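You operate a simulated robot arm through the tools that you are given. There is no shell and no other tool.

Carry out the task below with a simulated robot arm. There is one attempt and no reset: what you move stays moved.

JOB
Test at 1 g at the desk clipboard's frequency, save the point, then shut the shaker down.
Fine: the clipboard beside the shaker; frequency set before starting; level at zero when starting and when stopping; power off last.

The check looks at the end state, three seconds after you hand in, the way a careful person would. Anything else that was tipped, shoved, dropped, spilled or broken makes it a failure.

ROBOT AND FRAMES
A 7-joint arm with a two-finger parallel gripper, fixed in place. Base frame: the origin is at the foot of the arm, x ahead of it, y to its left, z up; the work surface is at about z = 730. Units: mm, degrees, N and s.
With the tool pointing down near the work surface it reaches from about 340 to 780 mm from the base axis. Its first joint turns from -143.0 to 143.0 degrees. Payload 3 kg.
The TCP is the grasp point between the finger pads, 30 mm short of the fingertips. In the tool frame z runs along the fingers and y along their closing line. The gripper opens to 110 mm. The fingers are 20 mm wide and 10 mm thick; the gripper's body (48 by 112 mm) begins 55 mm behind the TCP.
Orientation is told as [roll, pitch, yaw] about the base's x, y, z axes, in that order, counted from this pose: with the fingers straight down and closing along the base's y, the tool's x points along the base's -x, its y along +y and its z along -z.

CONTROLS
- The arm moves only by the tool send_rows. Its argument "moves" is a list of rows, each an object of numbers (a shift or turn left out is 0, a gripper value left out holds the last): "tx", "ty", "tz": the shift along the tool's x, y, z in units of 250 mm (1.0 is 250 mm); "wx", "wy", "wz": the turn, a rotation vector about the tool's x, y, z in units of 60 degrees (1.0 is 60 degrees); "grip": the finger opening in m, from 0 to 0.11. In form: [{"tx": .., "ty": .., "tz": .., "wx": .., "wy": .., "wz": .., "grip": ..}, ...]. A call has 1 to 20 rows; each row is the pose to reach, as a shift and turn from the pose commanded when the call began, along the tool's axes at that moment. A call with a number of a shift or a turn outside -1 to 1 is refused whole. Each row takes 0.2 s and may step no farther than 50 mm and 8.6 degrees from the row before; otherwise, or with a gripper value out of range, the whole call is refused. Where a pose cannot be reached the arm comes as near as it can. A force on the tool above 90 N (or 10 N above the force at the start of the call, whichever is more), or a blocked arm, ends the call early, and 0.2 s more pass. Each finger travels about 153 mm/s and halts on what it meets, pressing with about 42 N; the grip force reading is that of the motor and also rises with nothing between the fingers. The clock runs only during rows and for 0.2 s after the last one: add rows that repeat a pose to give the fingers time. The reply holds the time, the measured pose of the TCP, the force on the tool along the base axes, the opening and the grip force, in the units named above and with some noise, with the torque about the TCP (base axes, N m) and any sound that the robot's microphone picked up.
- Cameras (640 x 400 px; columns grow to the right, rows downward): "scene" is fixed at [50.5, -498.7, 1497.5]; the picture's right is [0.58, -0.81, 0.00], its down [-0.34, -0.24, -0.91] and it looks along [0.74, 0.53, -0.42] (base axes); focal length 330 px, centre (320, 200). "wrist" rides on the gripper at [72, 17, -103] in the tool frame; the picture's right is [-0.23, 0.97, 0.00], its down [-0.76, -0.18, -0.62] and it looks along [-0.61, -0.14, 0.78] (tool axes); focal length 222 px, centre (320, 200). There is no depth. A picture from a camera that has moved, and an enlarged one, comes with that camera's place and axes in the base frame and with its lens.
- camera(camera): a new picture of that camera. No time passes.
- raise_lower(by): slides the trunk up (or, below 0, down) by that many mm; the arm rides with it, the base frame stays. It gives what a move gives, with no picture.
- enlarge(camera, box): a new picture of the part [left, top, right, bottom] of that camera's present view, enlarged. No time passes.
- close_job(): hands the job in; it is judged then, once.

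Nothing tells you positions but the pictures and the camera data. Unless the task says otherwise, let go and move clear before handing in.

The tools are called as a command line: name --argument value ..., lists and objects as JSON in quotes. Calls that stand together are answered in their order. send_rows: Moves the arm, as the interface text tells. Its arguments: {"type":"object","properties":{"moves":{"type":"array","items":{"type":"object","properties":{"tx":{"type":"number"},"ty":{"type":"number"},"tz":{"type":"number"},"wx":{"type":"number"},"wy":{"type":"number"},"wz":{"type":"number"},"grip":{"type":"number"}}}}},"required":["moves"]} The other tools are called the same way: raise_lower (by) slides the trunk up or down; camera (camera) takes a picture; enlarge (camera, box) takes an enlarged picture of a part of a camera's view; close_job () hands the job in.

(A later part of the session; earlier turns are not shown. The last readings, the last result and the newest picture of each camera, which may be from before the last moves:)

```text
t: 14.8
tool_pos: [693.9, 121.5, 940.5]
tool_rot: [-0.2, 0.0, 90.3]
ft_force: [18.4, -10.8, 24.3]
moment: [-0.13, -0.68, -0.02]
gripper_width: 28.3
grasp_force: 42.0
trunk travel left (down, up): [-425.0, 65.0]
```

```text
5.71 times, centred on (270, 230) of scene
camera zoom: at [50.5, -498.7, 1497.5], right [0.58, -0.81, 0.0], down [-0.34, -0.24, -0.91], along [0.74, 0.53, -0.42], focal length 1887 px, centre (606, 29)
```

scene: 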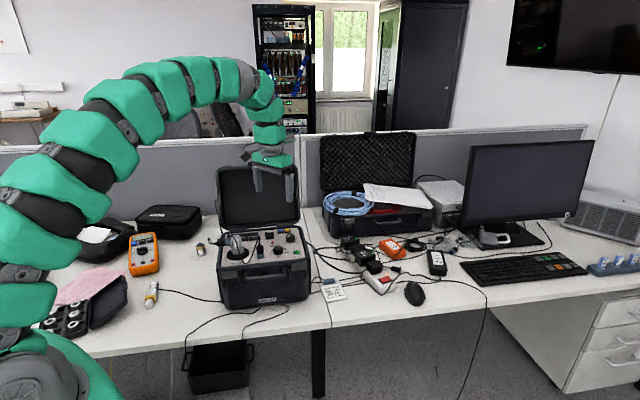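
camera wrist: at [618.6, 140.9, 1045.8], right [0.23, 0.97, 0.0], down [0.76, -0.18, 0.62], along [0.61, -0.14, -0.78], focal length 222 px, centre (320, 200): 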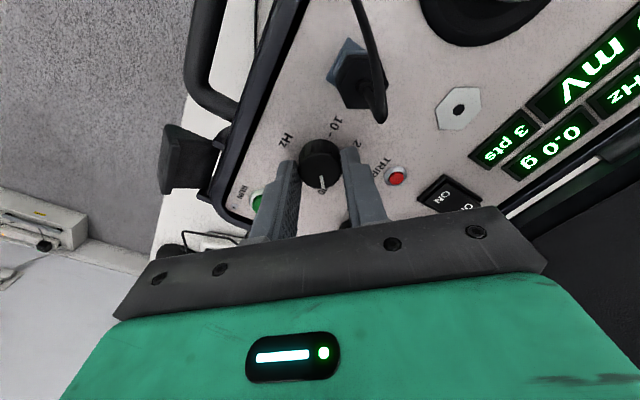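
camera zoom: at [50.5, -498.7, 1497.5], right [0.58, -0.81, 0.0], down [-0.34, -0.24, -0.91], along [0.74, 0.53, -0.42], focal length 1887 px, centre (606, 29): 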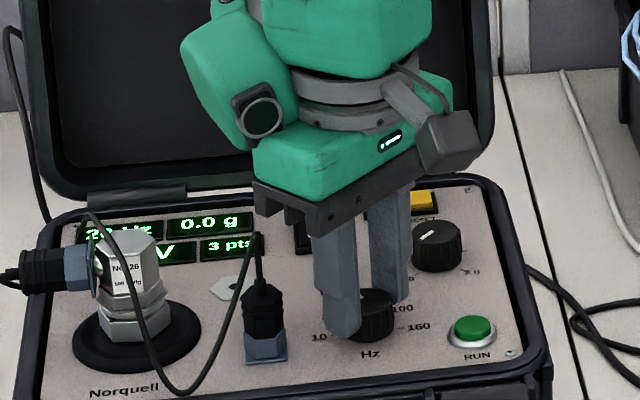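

The display now shows 20 Hz. I'll release with a modest opening and lift straight up.

send_rows --moves '[{"grip": 0.042}, {"grip": 0.042}, {"tz": -0.06, "grip": 0.042}, {"tz": -0.14}, {"tz": -0.24}, {"tz": -0.3}, {"tz": -0.3}]'

enlarge --camera "wrist" --box '[180, 60, 540, 260]'

enlarge --camera "scene" --box '[225, 195, 315, 265]'

```text
t: 16.4
tool_pos: [693.3, 123.7, 1014.3]
tool_rot: [0.0, 0.1, 90.1]
ft_force: [-0.5, -0.7, 0.5]
moment: [0.0, -0.03, 0.0]
gripper_width: 41.9
grasp_force: 0.1
trunk travel left (down, up): [-425.0, 65.0]
```

```text
1.78 times, centred on (360, 160) of wrist
camera zoom: at [674.6, 51.9, 1119.5], right [-0.97, 0.23, 0.0], down [0.18, 0.76, 0.62], along [0.14, 0.61, -0.78], focal length 395 px, centre (249, 271)
```

zoom: 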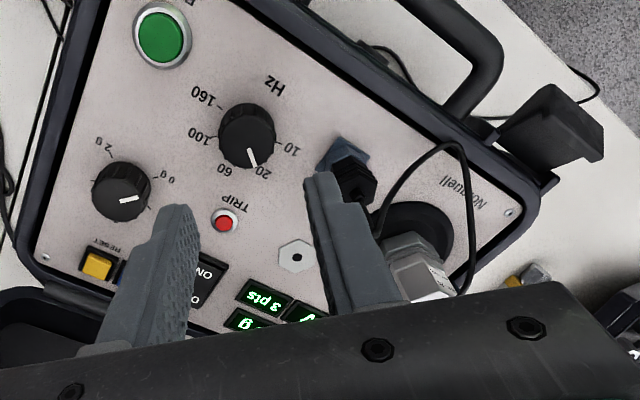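

```text
5.71 times, centred on (270, 230) of scene
camera zoom: at [50.5, -498.7, 1497.5], right [0.58, -0.81, 0.0], down [-0.34, -0.24, -0.91], along [0.74, 0.53, -0.42], focal length 1887 px, centre (606, 29)
```

zoom: 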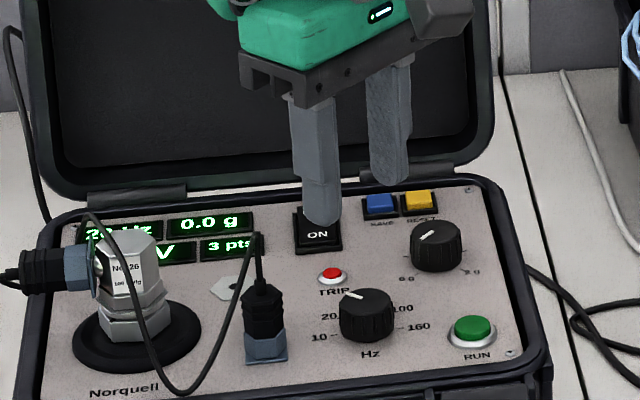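

The Hz knob points to 20 and the display agrees, with level at 0.0 g. RUN comes out at about (721,71,911), so I'll close the fingers and hover over it.

send_rows --moves '[{"tx": 0.035, "ty": -0.0185, "tz": 0.02, "wz": 0.125, "grip": 0.0}, {"tx": 0.07, "ty": -0.037, "tz": 0.04, "wz": 0.25}, {"tx": 0.105, "ty": -0.0555, "tz": 0.06, "wz": 0.375}, {"tx": 0.14, "ty": -0.074, "tz": 0.08, "wz": 0.5}, {"tx": 0.175, "ty": -0.0925, "tz": 0.1, "wz": 0.625}, {"tx": 0.2096, "ty": -0.1108, "tz": 0.116, "wz": 0.75}, {"tx": 0.2096, "ty": -0.1108, "tz": 0.116, "wz": 0.75}]'

enlarge --camera "wrist" --box '[180, 60, 540, 260]'

enlarge --camera "scene" --box '[240, 195, 330, 265]'

```text
t: 18.0
tool_pos: [721.6, 71.6, 986.6]
tool_rot: [0.0, 0.0, 44.9]
ft_force: [0.6, 0.2, 1.1]
moment: [0.01, 0.01, -0.01]
gripper_width: 0.0
grasp_force: 37.7
trunk travel left (down, up): [-425.0, 65.0]
```

```text
1.78 times, centred on (360, 160) of wrist
camera zoom: at [656.9, 32.1, 1090.9], right [-0.53, 0.85, 0.0], down [0.66, 0.41, 0.62], along [0.53, 0.33, -0.78], focal length 395 px, centre (249, 271)
```

zoom: 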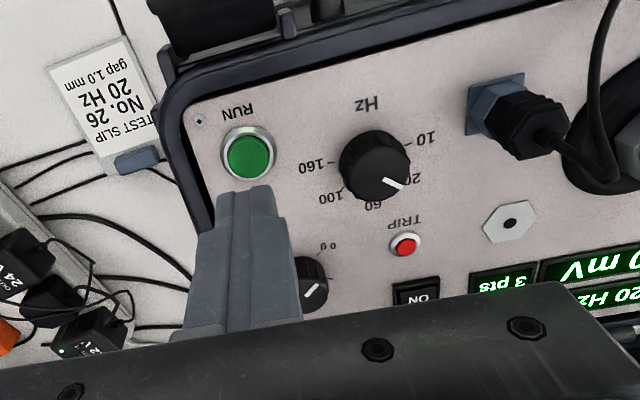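

```text
5.71 times, centred on (285, 230) of scene
camera zoom: at [50.5, -498.7, 1497.5], right [0.58, -0.81, 0.0], down [-0.34, -0.24, -0.91], along [0.74, 0.53, -0.42], focal length 1887 px, centre (520, 29)
```

zoom: 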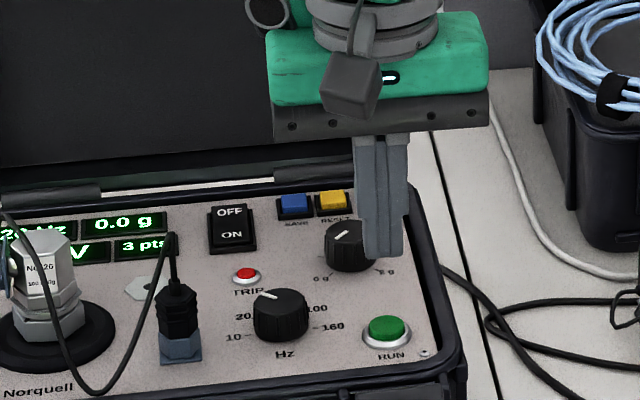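

send_rows --moves '[{"tx": 0.003, "tz": 0.05, "grip": 0.0}, {"tx": 0.003, "tz": 0.1}, {"tx": 0.003, "tz": 0.14}, {"tx": 0.003, "tz": 0.152}, {"tx": 0.003, "tz": 0.16}]'

enlarge --camera "scene" --box '[240, 205, 330, 265]'

```text
t: 19.2
tool_pos: [720.5, 70.7, 945.9]
tool_rot: [-0.1, 0.0, 45.0]
ft_force: [0.0, 0.8, 0.5]
moment: [-0.02, 0.01, 0.02]
gripper_width: 0.2
grasp_force: 38.0
trunk travel left (down, up): [-425.0, 65.0]
```

```text
6.67 times, centred on (285, 235) of scene
camera zoom: at [50.5, -498.7, 1497.5], right [0.58, -0.81, 0.0], down [-0.34, -0.24, -0.91], along [0.74, 0.53, -0.42], focal length 2202 px, centre (553, -33)
```

zoom: 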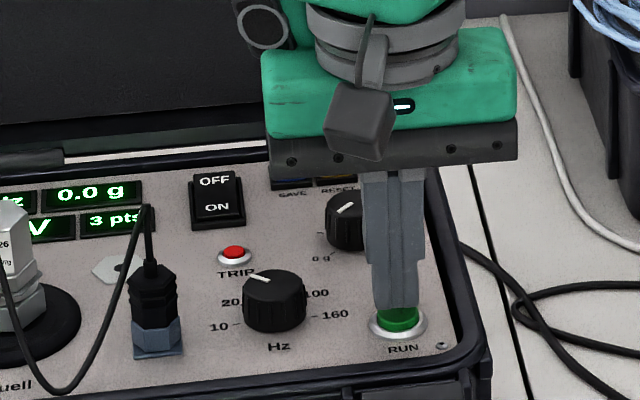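

send_rows --moves '[{"tz": 0.004, "grip": 0.0}, {"tz": 0.008}, {"tz": 0.012}, {"tz": 0.016}]'

enlarge --camera "scene" --box '[240, 205, 330, 265]'

```text
t: 20.2
tool_pos: [720.5, 69.7, 942.2]
tool_rot: [0.0, 0.0, 45.1]
ft_force: [0.2, 1.3, -0.3]
moment: [-0.02, -0.01, 0.0]
gripper_width: 0.2
grasp_force: 37.5
trunk travel left (down, up): [-425.0, 65.0]
```

```text
6.67 times, centred on (285, 235) of scene
camera zoom: at [50.5, -498.7, 1497.5], right [0.58, -0.81, 0.0], down [-0.34, -0.24, -0.91], along [0.74, 0.53, -0.42], focal length 2202 px, centre (553, -33)
```

zoom: 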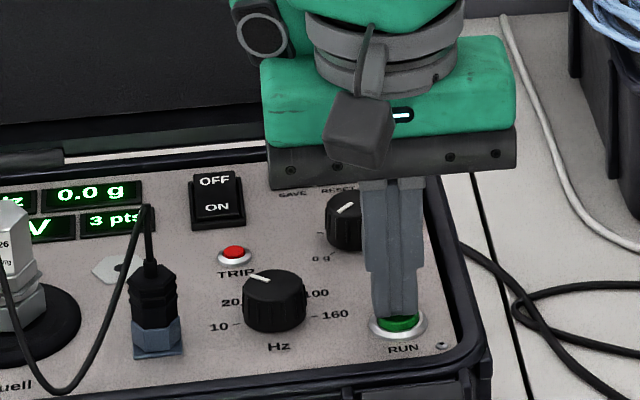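

send_rows --moves '[{"tz": 0.004, "grip": 0.0}, {"tz": 0.008}, {"tz": 0.012}]'

enlarge --camera "scene" --box '[240, 205, 330, 265]'

```text
t: 21.0
tool_pos: [720.3, 70.7, 939.6]
tool_rot: [0.1, -0.1, 45.2]
ft_force: [-0.7, -0.2, 1.5]
moment: [0.04, 0.0, -0.01]
gripper_width: 0.1
grasp_force: 37.5
trunk travel left (down, up): [-425.0, 65.0]
```

```text
6.67 times, centred on (285, 235) of scene
camera zoom: at [50.5, -498.7, 1497.5], right [0.58, -0.81, 0.0], down [-0.34, -0.24, -0.91], along [0.74, 0.53, -0.42], focal length 2202 px, centre (553, -33)
```

zoom: 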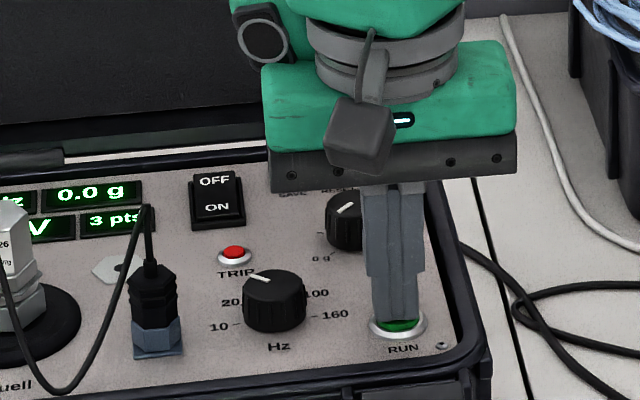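

send_rows --moves '[{"tz": 0.004, "grip": 0.0}, {"tz": 0.008}]'

enlarge --camera "scene" --box '[240, 205, 330, 265]'

```text
t: 21.6
tool_pos: [720.3, 70.7, 937.5]
tool_rot: [0.0, -0.1, 45.2]
ft_force: [0.1, -0.7, 3.3]
moment: [-0.06, 0.02, 0.04]
gripper_width: 0.2
grasp_force: 38.2
trunk travel left (down, up): [-425.0, 65.0]
heard: click
```

```text
6.67 times, centred on (285, 235) of scene
camera zoom: at [50.5, -498.7, 1497.5], right [0.58, -0.81, 0.0], down [-0.34, -0.24, -0.91], along [0.74, 0.53, -0.42], focal length 2202 px, centre (553, -33)
```

zoom: 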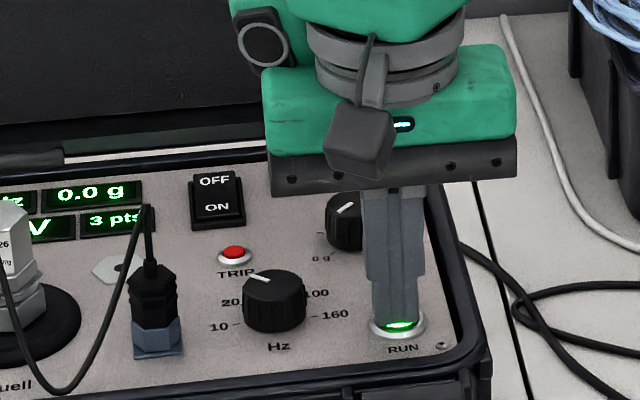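

The RUN button clicked and lit up. I'll lift off and hover over the level knob at yaw 90, which leaves room for the clockwise turn.

send_rows --moves '[{"tz": -0.08, "grip": 0.0}, {"tz": -0.208}, {"tx": -0.055, "ty": 0.008, "tz": -0.208, "wz": -0.125, "grip": 0.0}, {"tx": -0.11, "ty": 0.017, "tz": -0.208, "wz": -0.25, "grip": 0.046}, {"tx": -0.165, "ty": 0.025, "tz": -0.208, "wz": -0.375}, {"tx": -0.22, "ty": 0.034, "tz": -0.208, "wz": -0.5}, {"tx": -0.275, "ty": 0.042, "tz": -0.208, "wz": -0.625}, {"tx": -0.3296, "ty": 0.0508, "tz": -0.208, "wz": -0.75}, {"tx": -0.3296, "ty": 0.0508, "tz": -0.208, "wz": -0.75}]'

enlarge --camera "wrist" --box '[180, 60, 540, 260]'

enlarge --camera "scene" --box '[225, 195, 330, 265]'

```text
t: 23.6
tool_pos: [769.8, 138.1, 988.4]
tool_rot: [0.0, 0.0, 90.2]
ft_force: [0.1, -0.1, 0.0]
moment: [0.02, 0.01, -0.03]
gripper_width: 45.9
grasp_force: 0.1
trunk travel left (down, up): [-425.0, 65.0]
```

```text
1.78 times, centred on (360, 160) of wrist
camera zoom: at [751.1, 65.9, 1093.6], right [-0.97, 0.22, 0.0], down [0.18, 0.76, 0.62], along [0.14, 0.61, -0.78], focal length 395 px, centre (249, 271)
```

zoom: 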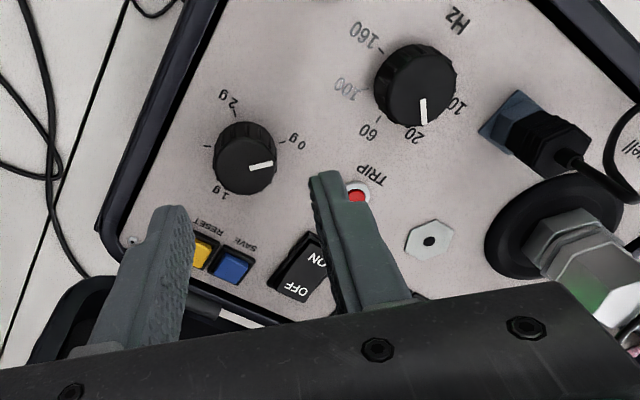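

```text
5.71 times, centred on (278, 230) of scene
camera zoom: at [50.5, -498.7, 1497.5], right [0.58, -0.81, 0.0], down [-0.34, -0.24, -0.91], along [0.74, 0.53, -0.42], focal length 1887 px, centre (563, 29)
```

zoom: 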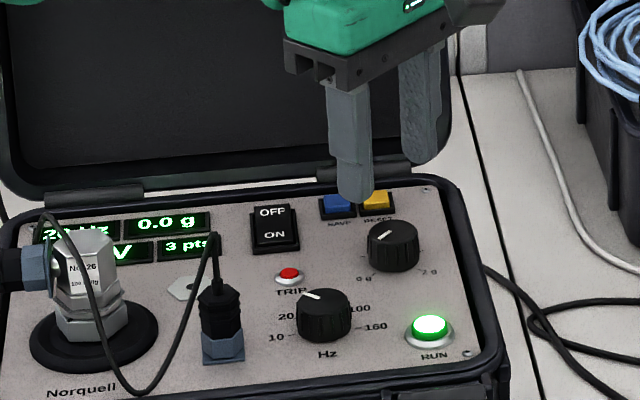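

enlarge --camera "wrist" --box '[270, 110, 370, 190]'

```text
5.00 times, centred on (320, 150) of wrist
camera zoom: at [751.1, 65.9, 1093.6], right [-0.97, 0.22, 0.0], down [0.18, 0.76, 0.62], along [0.14, 0.61, -0.78], focal length 1111 px, centre (320, 450)
```

zoom: 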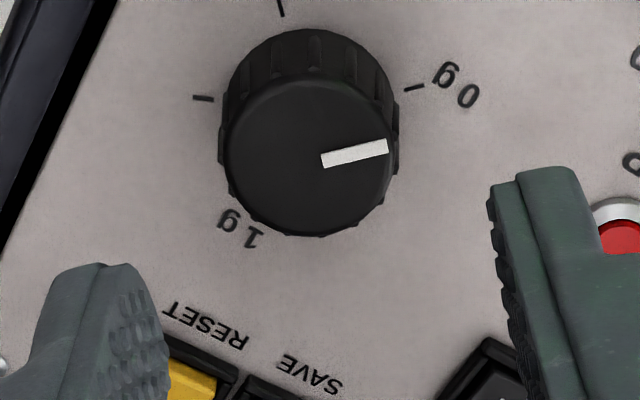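

The level knob centre comes out at about (770,138.6). I'll descend around it and grip.

send_rows --moves '[{"tx": -0.002, "ty": -0.001, "tz": 0.05, "grip": 0.046}, {"tx": -0.002, "ty": -0.001, "tz": 0.1}, {"tx": -0.002, "ty": -0.001, "tz": 0.14}, {"tx": -0.002, "ty": -0.001, "tz": 0.17}, {"tx": -0.002, "ty": -0.001, "tz": 0.186}, {"tx": -0.002, "ty": -0.001, "tz": 0.186}]'

enlarge --camera "wrist" --box '[220, 90, 420, 230]'

enlarge --camera "scene" --box '[225, 195, 330, 265]'

```text
t: 25.0
tool_pos: [767.9, 138.1, 942.2]
tool_rot: [0.1, 0.0, 90.0]
ft_force: [0.5, -0.3, 0.1]
moment: [-0.02, -0.01, 0.01]
gripper_width: 45.9
grasp_force: 0.1
trunk travel left (down, up): [-425.0, 65.0]
```

```text
2.86 times, centred on (320, 160) of wrist
camera zoom: at [751.4, 66.5, 1046.9], right [-0.97, 0.23, 0.0], down [0.18, 0.76, 0.62], along [0.14, 0.61, -0.78], focal length 635 px, centre (320, 314)
```

zoom: 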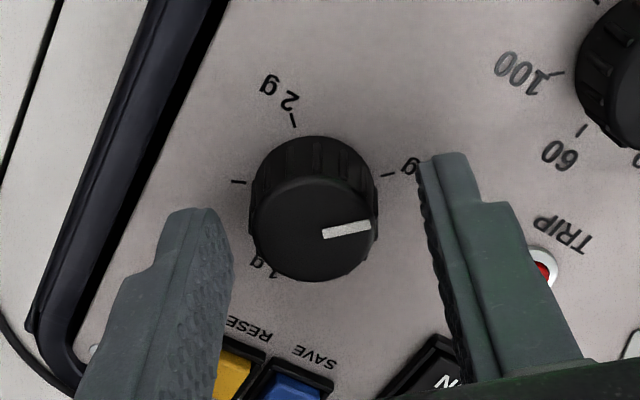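

```text
5.71 times, centred on (278, 230) of scene
camera zoom: at [50.5, -498.7, 1497.5], right [0.58, -0.81, 0.0], down [-0.34, -0.24, -0.91], along [0.74, 0.53, -0.42], focal length 1887 px, centre (563, 29)
```

zoom: 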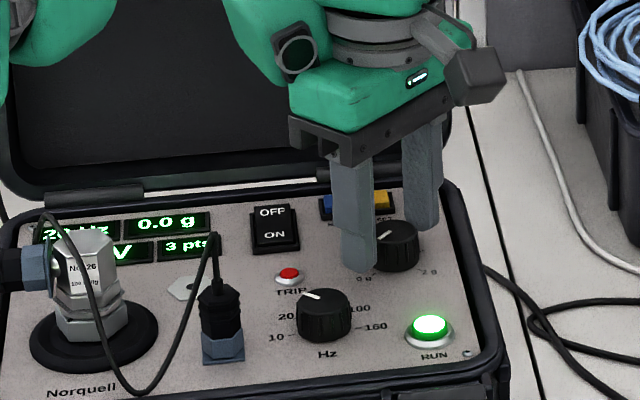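

send_rows --moves '[{"tx": -0.001, "ty": -0.003, "grip": 0.046}, {"tx": -0.001, "ty": -0.003, "grip": 0.02}, {"tx": -0.001, "ty": -0.003, "grip": 0.02}]'

enlarge --camera "scene" --box '[225, 205, 330, 265]'

```text
t: 25.8
tool_pos: [770.0, 139.9, 943.9]
tool_rot: [0.0, 0.0, 90.2]
ft_force: [2.9, 0.0, 3.4]
moment: [0.09, -0.07, -0.01]
gripper_width: 28.5
grasp_force: 41.9
trunk travel left (down, up): [-425.0, 65.0]
```

```text
6.10 times, centred on (278, 235) of scene
camera zoom: at [50.5, -498.7, 1497.5], right [0.58, -0.81, 0.0], down [-0.34, -0.24, -0.91], along [0.74, 0.53, -0.42], focal length 2013 px, centre (579, -13)
```

zoom: 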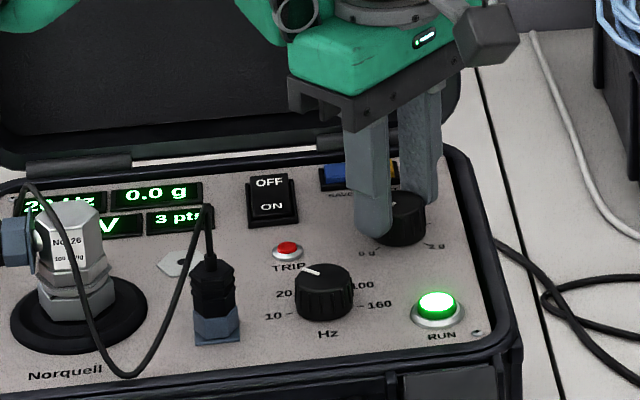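

The grip is well centred and the load is small. I'll turn clockwise slowly, 45° first.

send_rows --moves '[{"wz": 0.09, "grip": 0.02}, {"wz": 0.18}, {"wz": 0.27}, {"wz": 0.36}, {"wz": 0.45}, {"wz": 0.54}, {"wz": 0.63}, {"wz": 0.75}]'

enlarge --camera "scene" --box '[225, 205, 330, 265]'

enlarge --camera "wrist" --box '[180, 60, 540, 260]'

```text
t: 27.6
tool_pos: [771.8, 138.4, 942.2]
tool_rot: [0.0, 0.1, 45.1]
ft_force: [13.5, 2.8, 6.8]
moment: [0.32, -0.62, -0.03]
gripper_width: 28.5
grasp_force: 41.8
trunk travel left (down, up): [-425.0, 65.0]
```

```text
6.10 times, centred on (278, 235) of scene
camera zoom: at [50.5, -498.7, 1497.5], right [0.58, -0.81, 0.0], down [-0.34, -0.24, -0.91], along [0.74, 0.53, -0.42], focal length 2013 px, centre (579, -13)
```

zoom: 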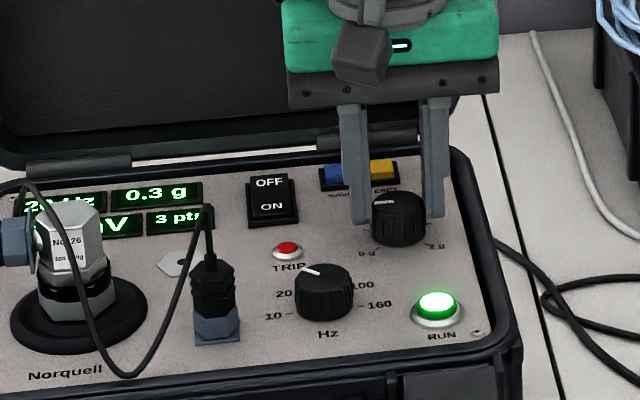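

```text
1.78 times, centred on (360, 160) of wrist
camera zoom: at [706.7, 100.0, 1047.4], right [-0.53, 0.85, 0.0], down [0.66, 0.41, 0.62], along [0.53, 0.33, -0.78], focal length 395 px, centre (249, 271)
```

zoom: 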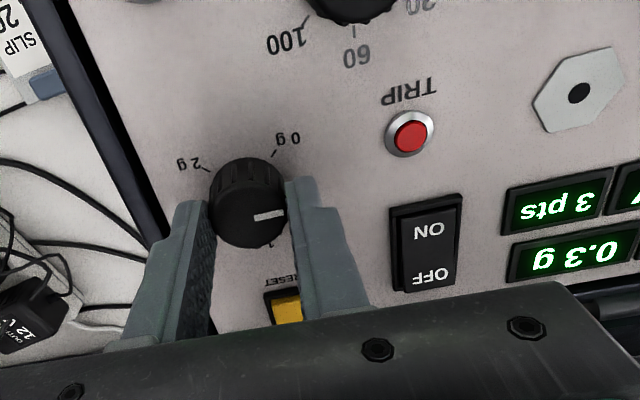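

0.3 g after 45°, which matches a linear scale (135° for 1 g). Another 45°.

send_rows --moves '[{"wz": 0.09, "grip": 0.02}, {"wz": 0.18}, {"wz": 0.27}, {"wz": 0.36}, {"wz": 0.45}, {"wz": 0.54}, {"wz": 0.63}, {"wz": 0.75}]'

enlarge --camera "scene" --box '[225, 205, 330, 265]'

```text
t: 29.4
tool_pos: [771.5, 137.9, 941.2]
tool_rot: [0.0, 0.0, -0.1]
ft_force: [22.0, 2.0, 14.0]
moment: [0.15, -1.03, -0.01]
gripper_width: 28.3
grasp_force: 42.3
trunk travel left (down, up): [-425.0, 65.0]
```

```text
6.10 times, centred on (278, 235) of scene
camera zoom: at [50.5, -498.7, 1497.5], right [0.58, -0.81, 0.0], down [-0.34, -0.24, -0.91], along [0.74, 0.53, -0.42], focal length 2013 px, centre (579, -13)
```

zoom: 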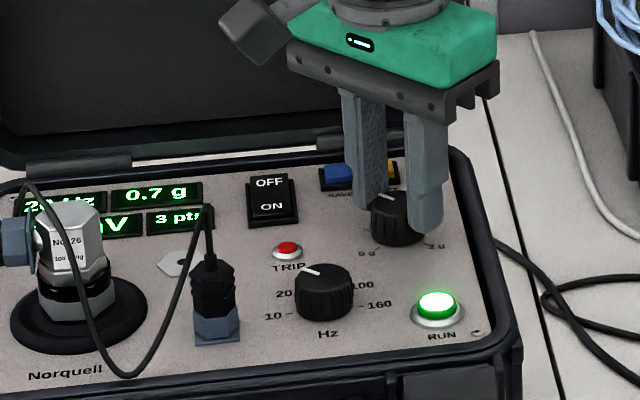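

0.7 g. For the last part I'll ease the side load slightly and go 40° first, then trim.

send_rows --moves '[{"tx": -0.002, "wz": 0.08, "grip": 0.02}, {"tx": -0.004, "wz": 0.16}, {"tx": -0.006, "wz": 0.24}, {"tx": -0.006, "wz": 0.32}, {"tx": -0.006, "wz": 0.4}, {"tx": -0.006, "wz": 0.48}, {"tx": -0.006, "wz": 0.56}, {"tx": -0.006, "wz": 0.62}, {"tx": -0.006, "wz": 0.667}]'

enlarge --camera "scene" --box '[225, 205, 330, 265]'

camera --camera "wrist"

```text
t: 31.4
tool_pos: [771.3, 138.0, 942.3]
tool_rot: [0.0, 0.0, -40.0]
ft_force: [3.2, -9.6, 11.6]
moment: [-0.19, -0.08, -0.01]
gripper_width: 28.5
grasp_force: 42.3
trunk travel left (down, up): [-425.0, 65.0]
```

```text
6.10 times, centred on (278, 235) of scene
camera zoom: at [50.5, -498.7, 1497.5], right [0.58, -0.81, 0.0], down [-0.34, -0.24, -0.91], along [0.74, 0.53, -0.42], focal length 2013 px, centre (579, -13)
```

zoom: 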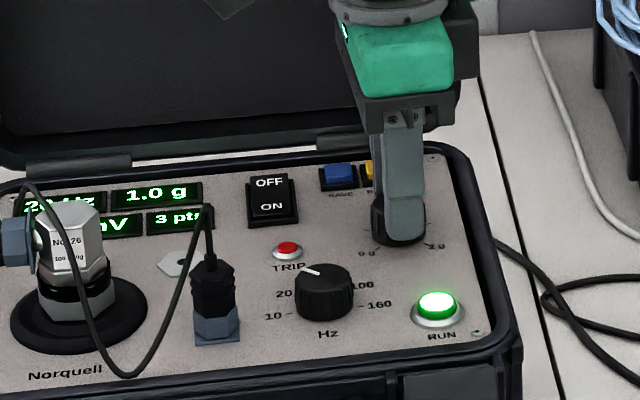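

```text
taken
camera wrist: at [725.4, 198.1, 1047.4], right [0.8, 0.6, 0.0], down [0.47, -0.63, 0.62], along [0.37, -0.5, -0.78], focal length 222 px, centre (320, 200)
```

wrist: 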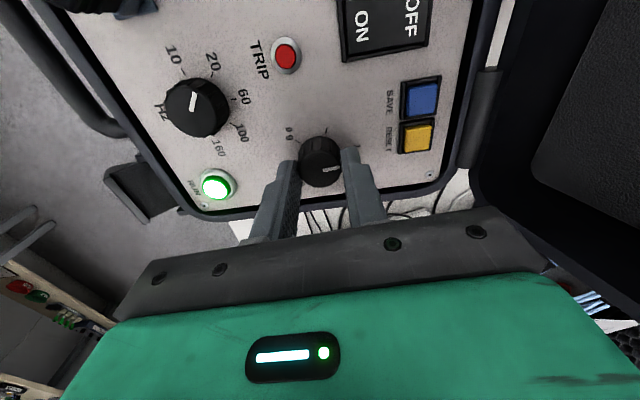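

The display reads 1.0 g at 130° of turn. I'll add the last 5° to land on the middle of 1 g.

send_rows --moves '[{"wz": 0.04, "grip": 0.02}, {"wz": 0.083}, {"wz": 0.083}]'

enlarge --camera "scene" --box '[225, 205, 330, 265]'

enlarge --camera "wrist" --box '[260, 110, 400, 210]'

```text
t: 32.2
tool_pos: [771.3, 137.7, 942.5]
tool_rot: [0.0, 0.0, -45.0]
ft_force: [0.2, -7.0, 8.0]
moment: [-0.25, 0.0, -0.01]
gripper_width: 28.1
grasp_force: 42.1
trunk travel left (down, up): [-425.0, 65.0]
```

```text
6.10 times, centred on (278, 235) of scene
camera zoom: at [50.5, -498.7, 1497.5], right [0.58, -0.81, 0.0], down [-0.34, -0.24, -0.91], along [0.74, 0.53, -0.42], focal length 2013 px, centre (579, -13)
```

zoom: 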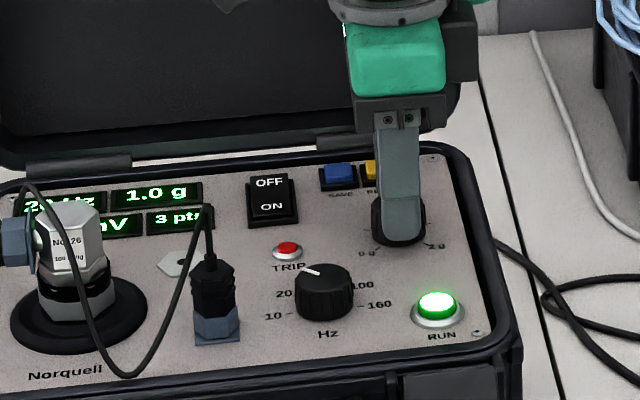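

```text
4.00 times, centred on (330, 160) of wrist
camera zoom: at [730.7, 201.7, 1047.5], right [0.85, 0.53, 0.0], down [0.41, -0.66, 0.62], along [0.33, -0.53, -0.78], focal length 888 px, centre (280, 360)
```

zoom: 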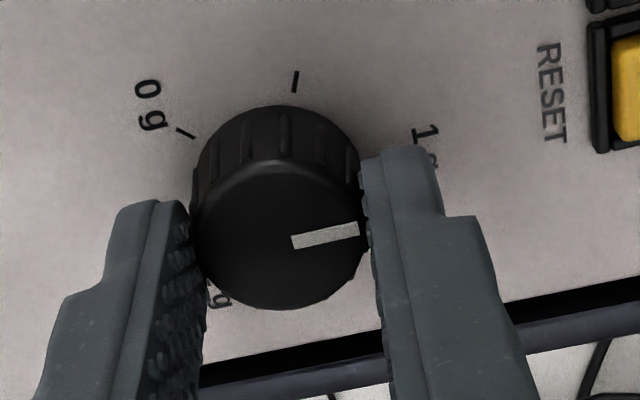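

Level is set at 1.0 g. I'll release, lift straight up and start swinging the yaw back toward +45° for the SAVE press.

send_rows --moves '[{"grip": 0.046}, {"grip": 0.046}, {"tz": -0.05}, {"tz": -0.12}, {"tz": -0.22}, {"tz": -0.24, "wz": -0.125}, {"tz": -0.24, "wz": -0.25}, {"tz": -0.24, "wz": -0.375}, {"tz": -0.24, "wz": -0.5}, {"tz": -0.24, "wz": -0.625}, {"tz": -0.24, "wz": -0.75}, {"tz": -0.24, "wz": -0.875}, {"tz": -0.24, "wz": -1.0}, {"tz": -0.24, "wz": -1.0}]'

enlarge --camera "scene" --box '[225, 195, 330, 265]'

camera --camera "wrist"

```text
t: 35.2
tool_pos: [772.4, 139.6, 1002.2]
tool_rot: [0.0, 0.1, 15.2]
ft_force: [-0.4, 0.3, -0.1]
moment: [0.0, 0.0, -0.02]
gripper_width: 45.9
grasp_force: 0.1
trunk travel left (down, up): [-425.0, 65.0]
```

```text
5.71 times, centred on (278, 230) of scene
camera zoom: at [50.5, -498.7, 1497.5], right [0.58, -0.81, 0.0], down [-0.34, -0.24, -0.91], along [0.74, 0.53, -0.42], focal length 1887 px, centre (563, 29)
```

zoom: 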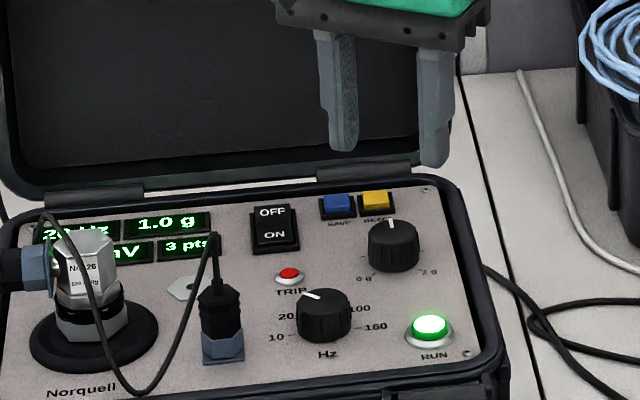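

```text
taken
camera wrist: at [696.1, 136.5, 1107.3], right [-0.04, 1.0, 0.0], down [0.78, 0.03, 0.62], along [0.62, 0.02, -0.78], focal length 222 px, centre (320, 200)
```

wrist: 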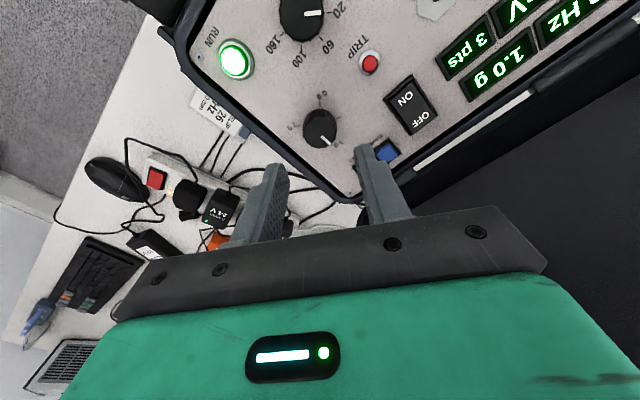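

send_rows --moves '[{"wz": -0.125, "grip": 0.0}, {"wz": -0.25}, {"wz": -0.375}, {"wz": -0.497}, {"wz": -0.497}]'

enlarge --camera "wrist" --box '[180, 60, 540, 260]'

```text
t: 36.4
tool_pos: [771.7, 138.5, 1002.4]
tool_rot: [0.0, 0.0, 45.0]
ft_force: [0.3, 0.3, 0.2]
moment: [-0.01, -0.02, 0.04]
gripper_width: 0.0
grasp_force: 37.6
trunk travel left (down, up): [-425.0, 65.0]
```

```text
1.78 times, centred on (360, 160) of wrist
camera zoom: at [707.6, 99.9, 1107.5], right [-0.53, 0.85, 0.0], down [0.66, 0.41, 0.62], along [0.53, 0.33, -0.78], focal length 395 px, centre (249, 271)
```

zoom: 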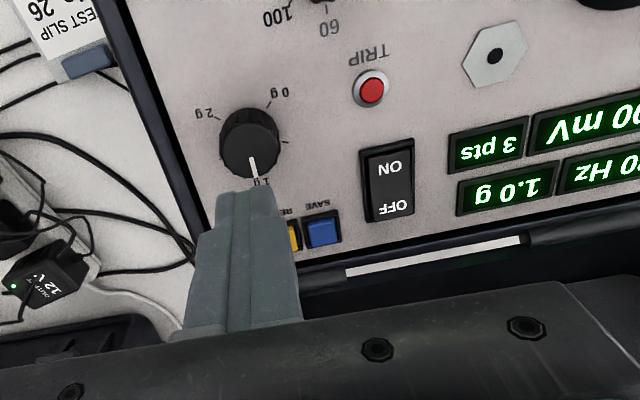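

The mV display reads about 100 mV, so the level is right at 1 g. I'll tilt 20° to clear the lid and hover over SAVE at about (792.5,203).

send_rows --moves '[{"wy": -0.111, "grip": 0.0}, {"wy": -0.222}, {"wy": -0.333}, {"tx": -0.08, "ty": 0.041, "tz": 0.0, "wy": -0.333}, {"tx": -0.16, "ty": 0.082, "tz": 0.0, "wy": -0.333}, {"tx": -0.238, "ty": 0.1236, "tz": 0.03, "wy": -0.333}, {"tx": -0.238, "ty": 0.1236, "tz": 0.11, "wy": -0.333}, {"tx": -0.238, "ty": 0.1236, "tz": 0.11, "wy": -0.333}]'

enlarge --camera "wrist" --box '[180, 60, 540, 260]'

enlarge --camera "scene" --box '[225, 175, 330, 265]'

```text
t: 38.2
tool_pos: [792.9, 202.9, 973.9]
tool_rot: [0.1, -19.9, 44.9]
ft_force: [-0.5, 0.3, 0.8]
moment: [-0.01, 0.02, 0.0]
gripper_width: 0.4
grasp_force: 37.8
trunk travel left (down, up): [-425.0, 65.0]
```

```text
1.78 times, centred on (360, 160) of wrist
camera zoom: at [705.8, 142.4, 1048.4], right [-0.54, 0.84, 0.08], down [0.48, 0.23, 0.85], along [0.69, 0.49, -0.53], focal length 395 px, centre (249, 271)
```

zoom: 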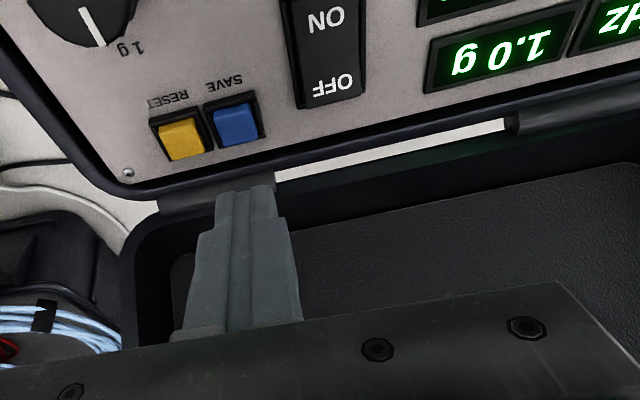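

```text
4.44 times, centred on (278, 220) of scene
camera zoom: at [50.5, -498.7, 1497.5], right [0.58, -0.81, 0.0], down [-0.34, -0.24, -0.91], along [0.74, 0.53, -0.42], focal length 1468 px, centre (509, 111)
```

zoom: 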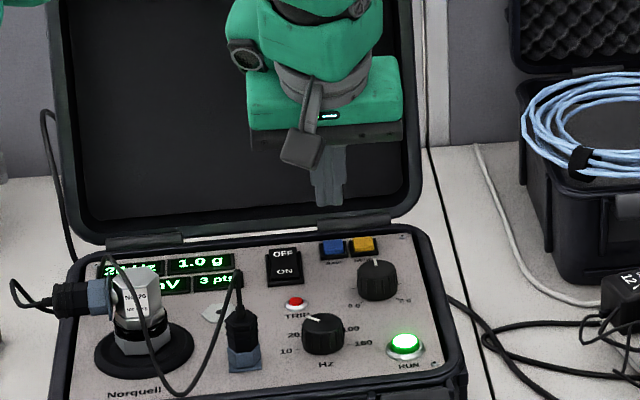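

send_rows --moves '[{"tx": 0.0109, "tz": 0.0301, "grip": 0.0}, {"tx": 0.0219, "tz": 0.0601}, {"tx": 0.0301, "tz": 0.0827}, {"tx": 0.0328, "tz": 0.0902}]'

enlarge --camera "wrist" --box '[180, 60, 540, 260]'

enlarge --camera "scene" --box '[240, 205, 330, 265]'

```text
t: 39.2
tool_pos: [791.3, 202.6, 950.2]
tool_rot: [0.0, -20.0, 44.9]
ft_force: [0.3, -0.1, -1.5]
moment: [-0.01, 0.01, -0.03]
gripper_width: 0.0
grasp_force: 37.7
trunk travel left (down, up): [-425.0, 65.0]
```

```text
1.78 times, centred on (360, 160) of wrist
camera zoom: at [705.8, 141.7, 1024.8], right [-0.54, 0.84, 0.08], down [0.48, 0.23, 0.85], along [0.69, 0.49, -0.53], focal length 395 px, centre (249, 271)
```

zoom: 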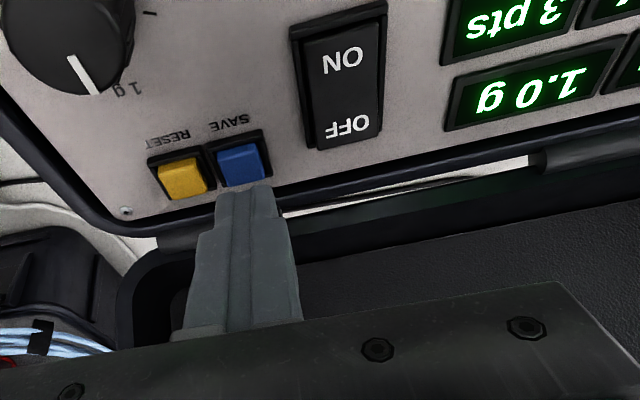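

```text
6.67 times, centred on (285, 235) of scene
camera zoom: at [50.5, -498.7, 1497.5], right [0.58, -0.81, 0.0], down [-0.34, -0.24, -0.91], along [0.74, 0.53, -0.42], focal length 2202 px, centre (553, -33)
```

zoom: 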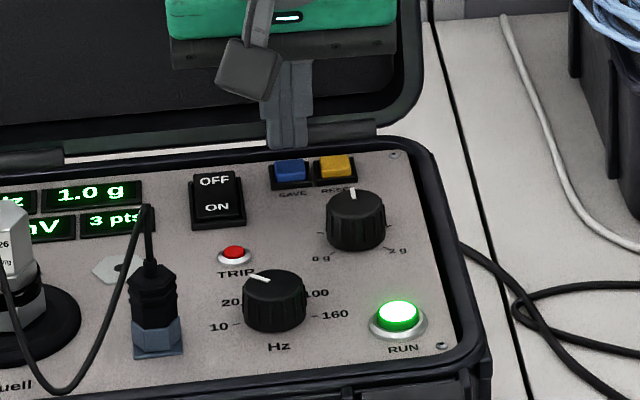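

The fingertips look rounded, so the real contact point sits a few mm further back than I assumed. I'll shift 5 mm toward the front to centre on SAVE and lower in small steps.

send_rows --moves '[{"tx": 0.0188, "tz": -0.0068, "grip": 0.0}, {"tx": 0.0229, "tz": 0.0045}, {"tx": 0.0243, "tz": 0.0082}]'

enlarge --camera "wrist" --box '[240, 90, 400, 190]'

enlarge --camera "scene" --box '[265, 215, 310, 245]'

```text
t: 40.0
tool_pos: [788.4, 199.8, 947.5]
tool_rot: [0.0, -19.9, 44.9]
ft_force: [0.6, -0.7, -0.1]
moment: [-0.01, 0.02, 0.02]
gripper_width: 0.0
grasp_force: 38.0
trunk travel left (down, up): [-425.0, 65.0]
```

```text
4.00 times, centred on (320, 140) of wrist
camera zoom: at [701.9, 138.3, 1020.6], right [-0.54, 0.84, 0.08], down [0.48, 0.23, 0.85], along [0.69, 0.49, -0.53], focal length 888 px, centre (320, 440)
```

zoom: 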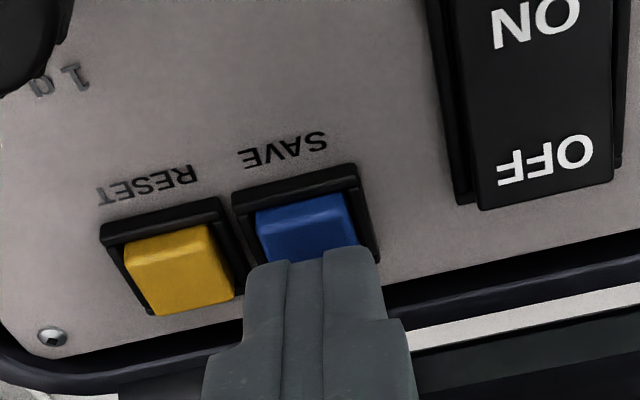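

```text
13.33 times, centred on (288, 230) of scene
camera zoom: at [50.5, -498.7, 1497.5], right [0.58, -0.81, 0.0], down [-0.34, -0.24, -0.91], along [0.74, 0.53, -0.42], focal length 4403 px, centre (753, -200)
```

zoom: 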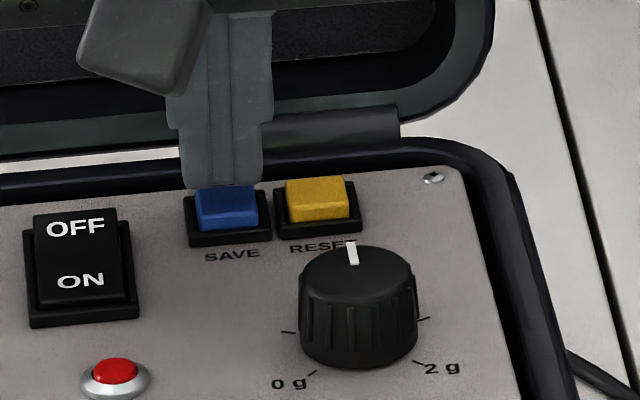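

send_rows --moves '[{"tx": 0.00137, "tz": 0.00376, "grip": 0.0}, {"tx": 0.00274, "tz": 0.00752}, {"tx": 0.0041, "tz": 0.01128}]'

enlarge --camera "scene" --box '[225, 205, 315, 255]'

```text
t: 40.8
tool_pos: [788.5, 199.1, 943.1]
tool_rot: [0.0, -20.0, 44.9]
ft_force: [0.9, -0.6, -0.2]
moment: [-0.03, -0.02, -0.01]
gripper_width: 0.0
grasp_force: 37.2
trunk travel left (down, up): [-425.0, 65.0]
```

```text
7.11 times, centred on (270, 230) of scene
camera zoom: at [50.5, -498.7, 1497.5], right [0.58, -0.81, 0.0], down [-0.34, -0.24, -0.91], along [0.74, 0.53, -0.42], focal length 2348 px, centre (676, -13)
```

zoom: 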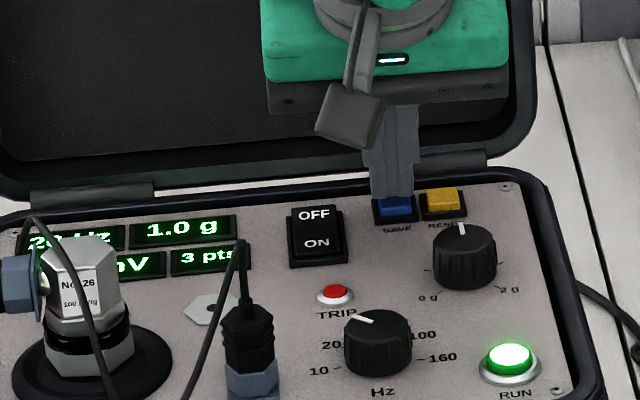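

send_rows --moves '[{"tx": 0.00137, "tz": 0.00376, "grip": 0.0}, {"tx": 0.00274, "tz": 0.00752}]'

enlarge --camera "scene" --box '[225, 205, 315, 255]'

```text
t: 41.4
tool_pos: [789.5, 198.9, 940.6]
tool_rot: [0.0, -20.0, 45.0]
ft_force: [0.3, -0.3, 0.7]
moment: [0.0, 0.0, 0.01]
gripper_width: 0.0
grasp_force: 38.2
trunk travel left (down, up): [-425.0, 65.0]
```

```text
7.11 times, centred on (270, 230) of scene
camera zoom: at [50.5, -498.7, 1497.5], right [0.58, -0.81, 0.0], down [-0.34, -0.24, -0.91], along [0.74, 0.53, -0.42], focal length 2348 px, centre (676, -13)
```

zoom: 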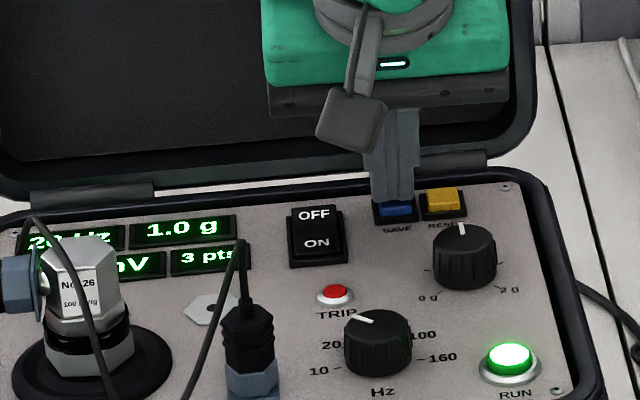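

send_rows --moves '[{"tx": 0.00137, "tz": 0.00376, "grip": 0.0}, {"tx": 0.00274, "tz": 0.00752}]'

enlarge --camera "scene" --box '[225, 205, 315, 255]'

```text
t: 42.0
tool_pos: [788.7, 198.0, 939.9]
tool_rot: [0.1, -20.0, 44.9]
ft_force: [0.0, -0.2, 1.3]
moment: [0.04, -0.01, 0.02]
gripper_width: 0.0
grasp_force: 37.0
trunk travel left (down, up): [-425.0, 65.0]
heard: click
```

```text
7.11 times, centred on (270, 230) of scene
camera zoom: at [50.5, -498.7, 1497.5], right [0.58, -0.81, 0.0], down [-0.34, -0.24, -0.91], along [0.74, 0.53, -0.42], focal length 2348 px, centre (676, -13)
```

zoom: 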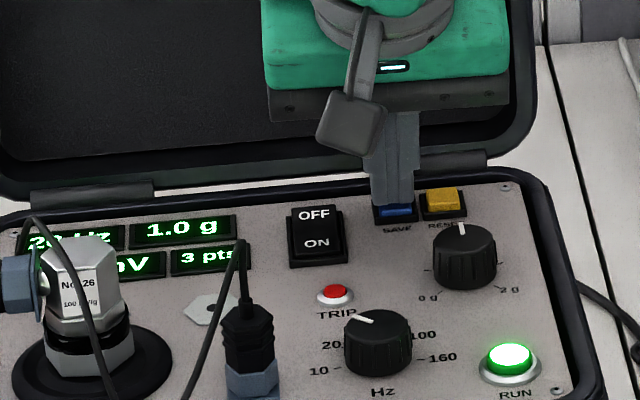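

A click. I'll check whether the points counter has changed.

enlarge --camera "scene" --box '[225, 228, 265, 248]'

```text
16.00 times, centred on (245, 238) of scene
camera zoom: at [50.5, -498.7, 1497.5], right [0.58, -0.81, 0.0], down [-0.34, -0.24, -0.91], along [0.74, 0.53, -0.42], focal length 5284 px, centre (1520, -408)
```

zoom: 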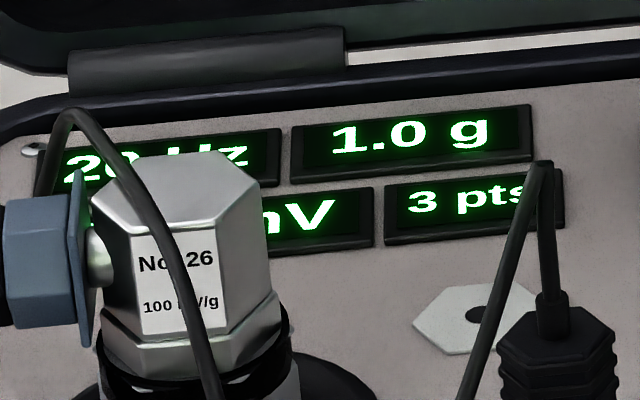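

send_rows --moves '[{"tz": 0.0, "grip": 0.0}]'

enlarge --camera "scene" --box '[225, 228, 265, 248]'

```text
t: 42.4
tool_pos: [789.4, 198.1, 939.8]
tool_rot: [0.0, -20.0, 44.9]
ft_force: [-0.7, -0.3, 1.8]
moment: [-0.01, -0.01, -0.02]
gripper_width: 0.0
grasp_force: 37.5
trunk travel left (down, up): [-425.0, 65.0]
```

```text
16.00 times, centred on (245, 238) of scene
camera zoom: at [50.5, -498.7, 1497.5], right [0.58, -0.81, 0.0], down [-0.34, -0.24, -0.91], along [0.74, 0.53, -0.42], focal length 5284 px, centre (1520, -408)
```

zoom: 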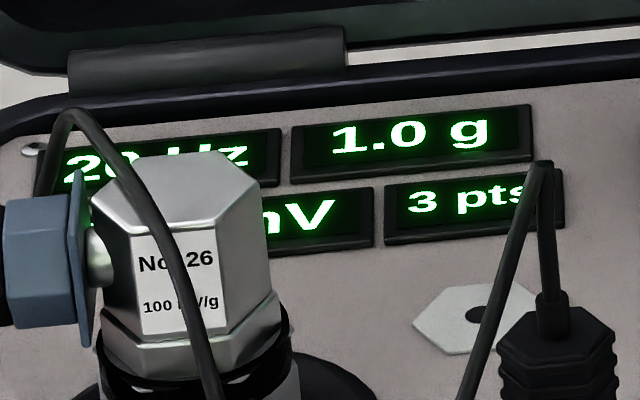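

send_rows --moves '[{"tz": 0.0, "grip": 0.0}, {"tz": 0.0}, {"tz": 0.0}]'

enlarge --camera "scene" --box '[225, 228, 265, 248]'

enlarge --camera "scene" --box '[265, 215, 310, 245]'

```text
t: 43.2
tool_pos: [788.8, 200.0, 940.2]
tool_rot: [0.0, -20.1, 44.9]
ft_force: [0.0, -0.7, 0.6]
moment: [-0.01, -0.03, -0.01]
gripper_width: 0.0
grasp_force: 37.3
trunk travel left (down, up): [-425.0, 65.0]
```

```text
16.00 times, centred on (245, 238) of scene
camera zoom: at [50.5, -498.7, 1497.5], right [0.58, -0.81, 0.0], down [-0.34, -0.24, -0.91], along [0.74, 0.53, -0.42], focal length 5284 px, centre (1520, -408)
```

zoom: 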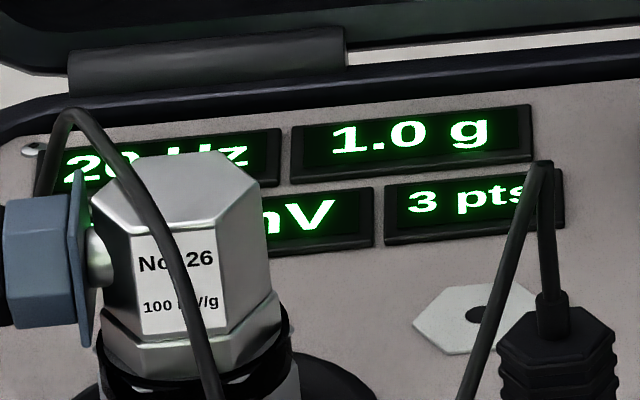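

```text
13.33 times, centred on (288, 230) of scene
camera zoom: at [50.5, -498.7, 1497.5], right [0.58, -0.81, 0.0], down [-0.34, -0.24, -0.91], along [0.74, 0.53, -0.42], focal length 4403 px, centre (753, -200)
```

zoom: 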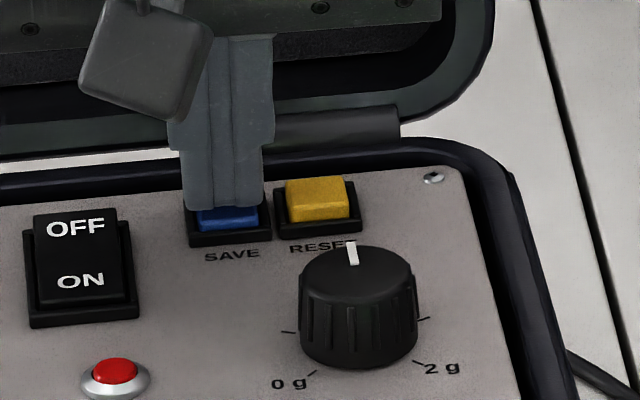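

send_rows --moves '[{"tx": 0.00137, "tz": 0.00376, "grip": 0.0}, {"tx": 0.00137, "tz": 0.00376}, {"tx": 0.00137, "tz": 0.00376}, {"tx": 0.00137, "tz": 0.00376}]'

enlarge --camera "scene" --box '[225, 228, 265, 248]'

```text
t: 44.2
tool_pos: [788.6, 198.9, 938.4]
tool_rot: [0.0, -20.0, 44.9]
ft_force: [0.7, -0.1, 2.6]
moment: [0.03, -0.03, 0.0]
gripper_width: 0.0
grasp_force: 37.7
trunk travel left (down, up): [-425.0, 65.0]
```

```text
16.00 times, centred on (245, 238) of scene
camera zoom: at [50.5, -498.7, 1497.5], right [0.58, -0.81, 0.0], down [-0.34, -0.24, -0.91], along [0.74, 0.53, -0.42], focal length 5284 px, centre (1520, -408)
```

zoom: 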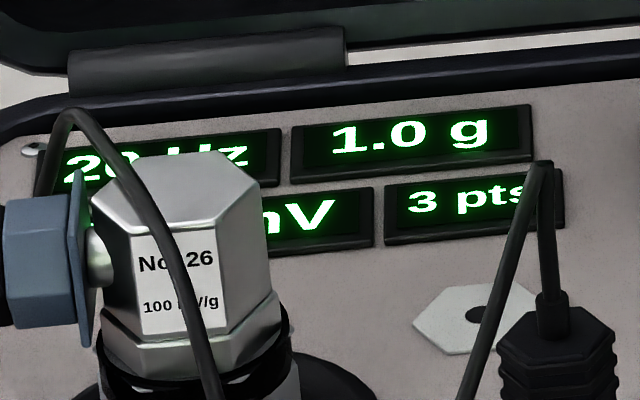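

Still 3 pts while it's held. I'll lift off to see whether it registers on release.

send_rows --moves '[{"tx": -0.0055, "tz": -0.015, "grip": 0.0}, {"tx": -0.0164, "tz": -0.0451}, {"tx": -0.0164, "tz": -0.0451}]'

enlarge --camera "scene" --box '[225, 228, 265, 248]'

enlarge --camera "wrist" --box '[180, 0, 640, 260]'

```text
t: 45.0
tool_pos: [787.5, 200.2, 951.1]
tool_rot: [-0.1, -20.0, 44.9]
ft_force: [0.1, -0.4, -0.1]
moment: [0.02, -0.01, -0.01]
gripper_width: 0.0
grasp_force: 38.0
trunk travel left (down, up): [-425.0, 65.0]
```

```text
16.00 times, centred on (245, 238) of scene
camera zoom: at [50.5, -498.7, 1497.5], right [0.58, -0.81, 0.0], down [-0.34, -0.24, -0.91], along [0.74, 0.53, -0.42], focal length 5284 px, centre (1520, -408)
```

zoom: 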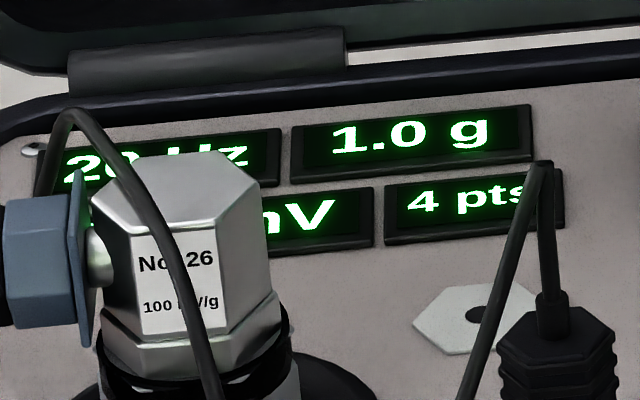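

```text
1.39 times, centred on (410, 130) of wrist
camera zoom: at [702.2, 138.3, 1025.1], right [-0.54, 0.84, 0.08], down [0.48, 0.23, 0.85], along [0.69, 0.49, -0.53], focal length 309 px, centre (195, 297)
```

zoom: 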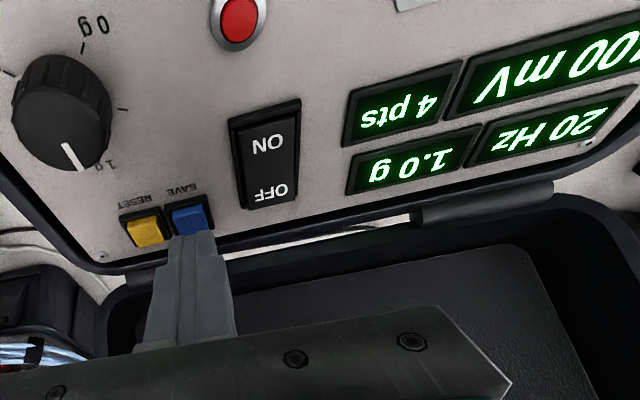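

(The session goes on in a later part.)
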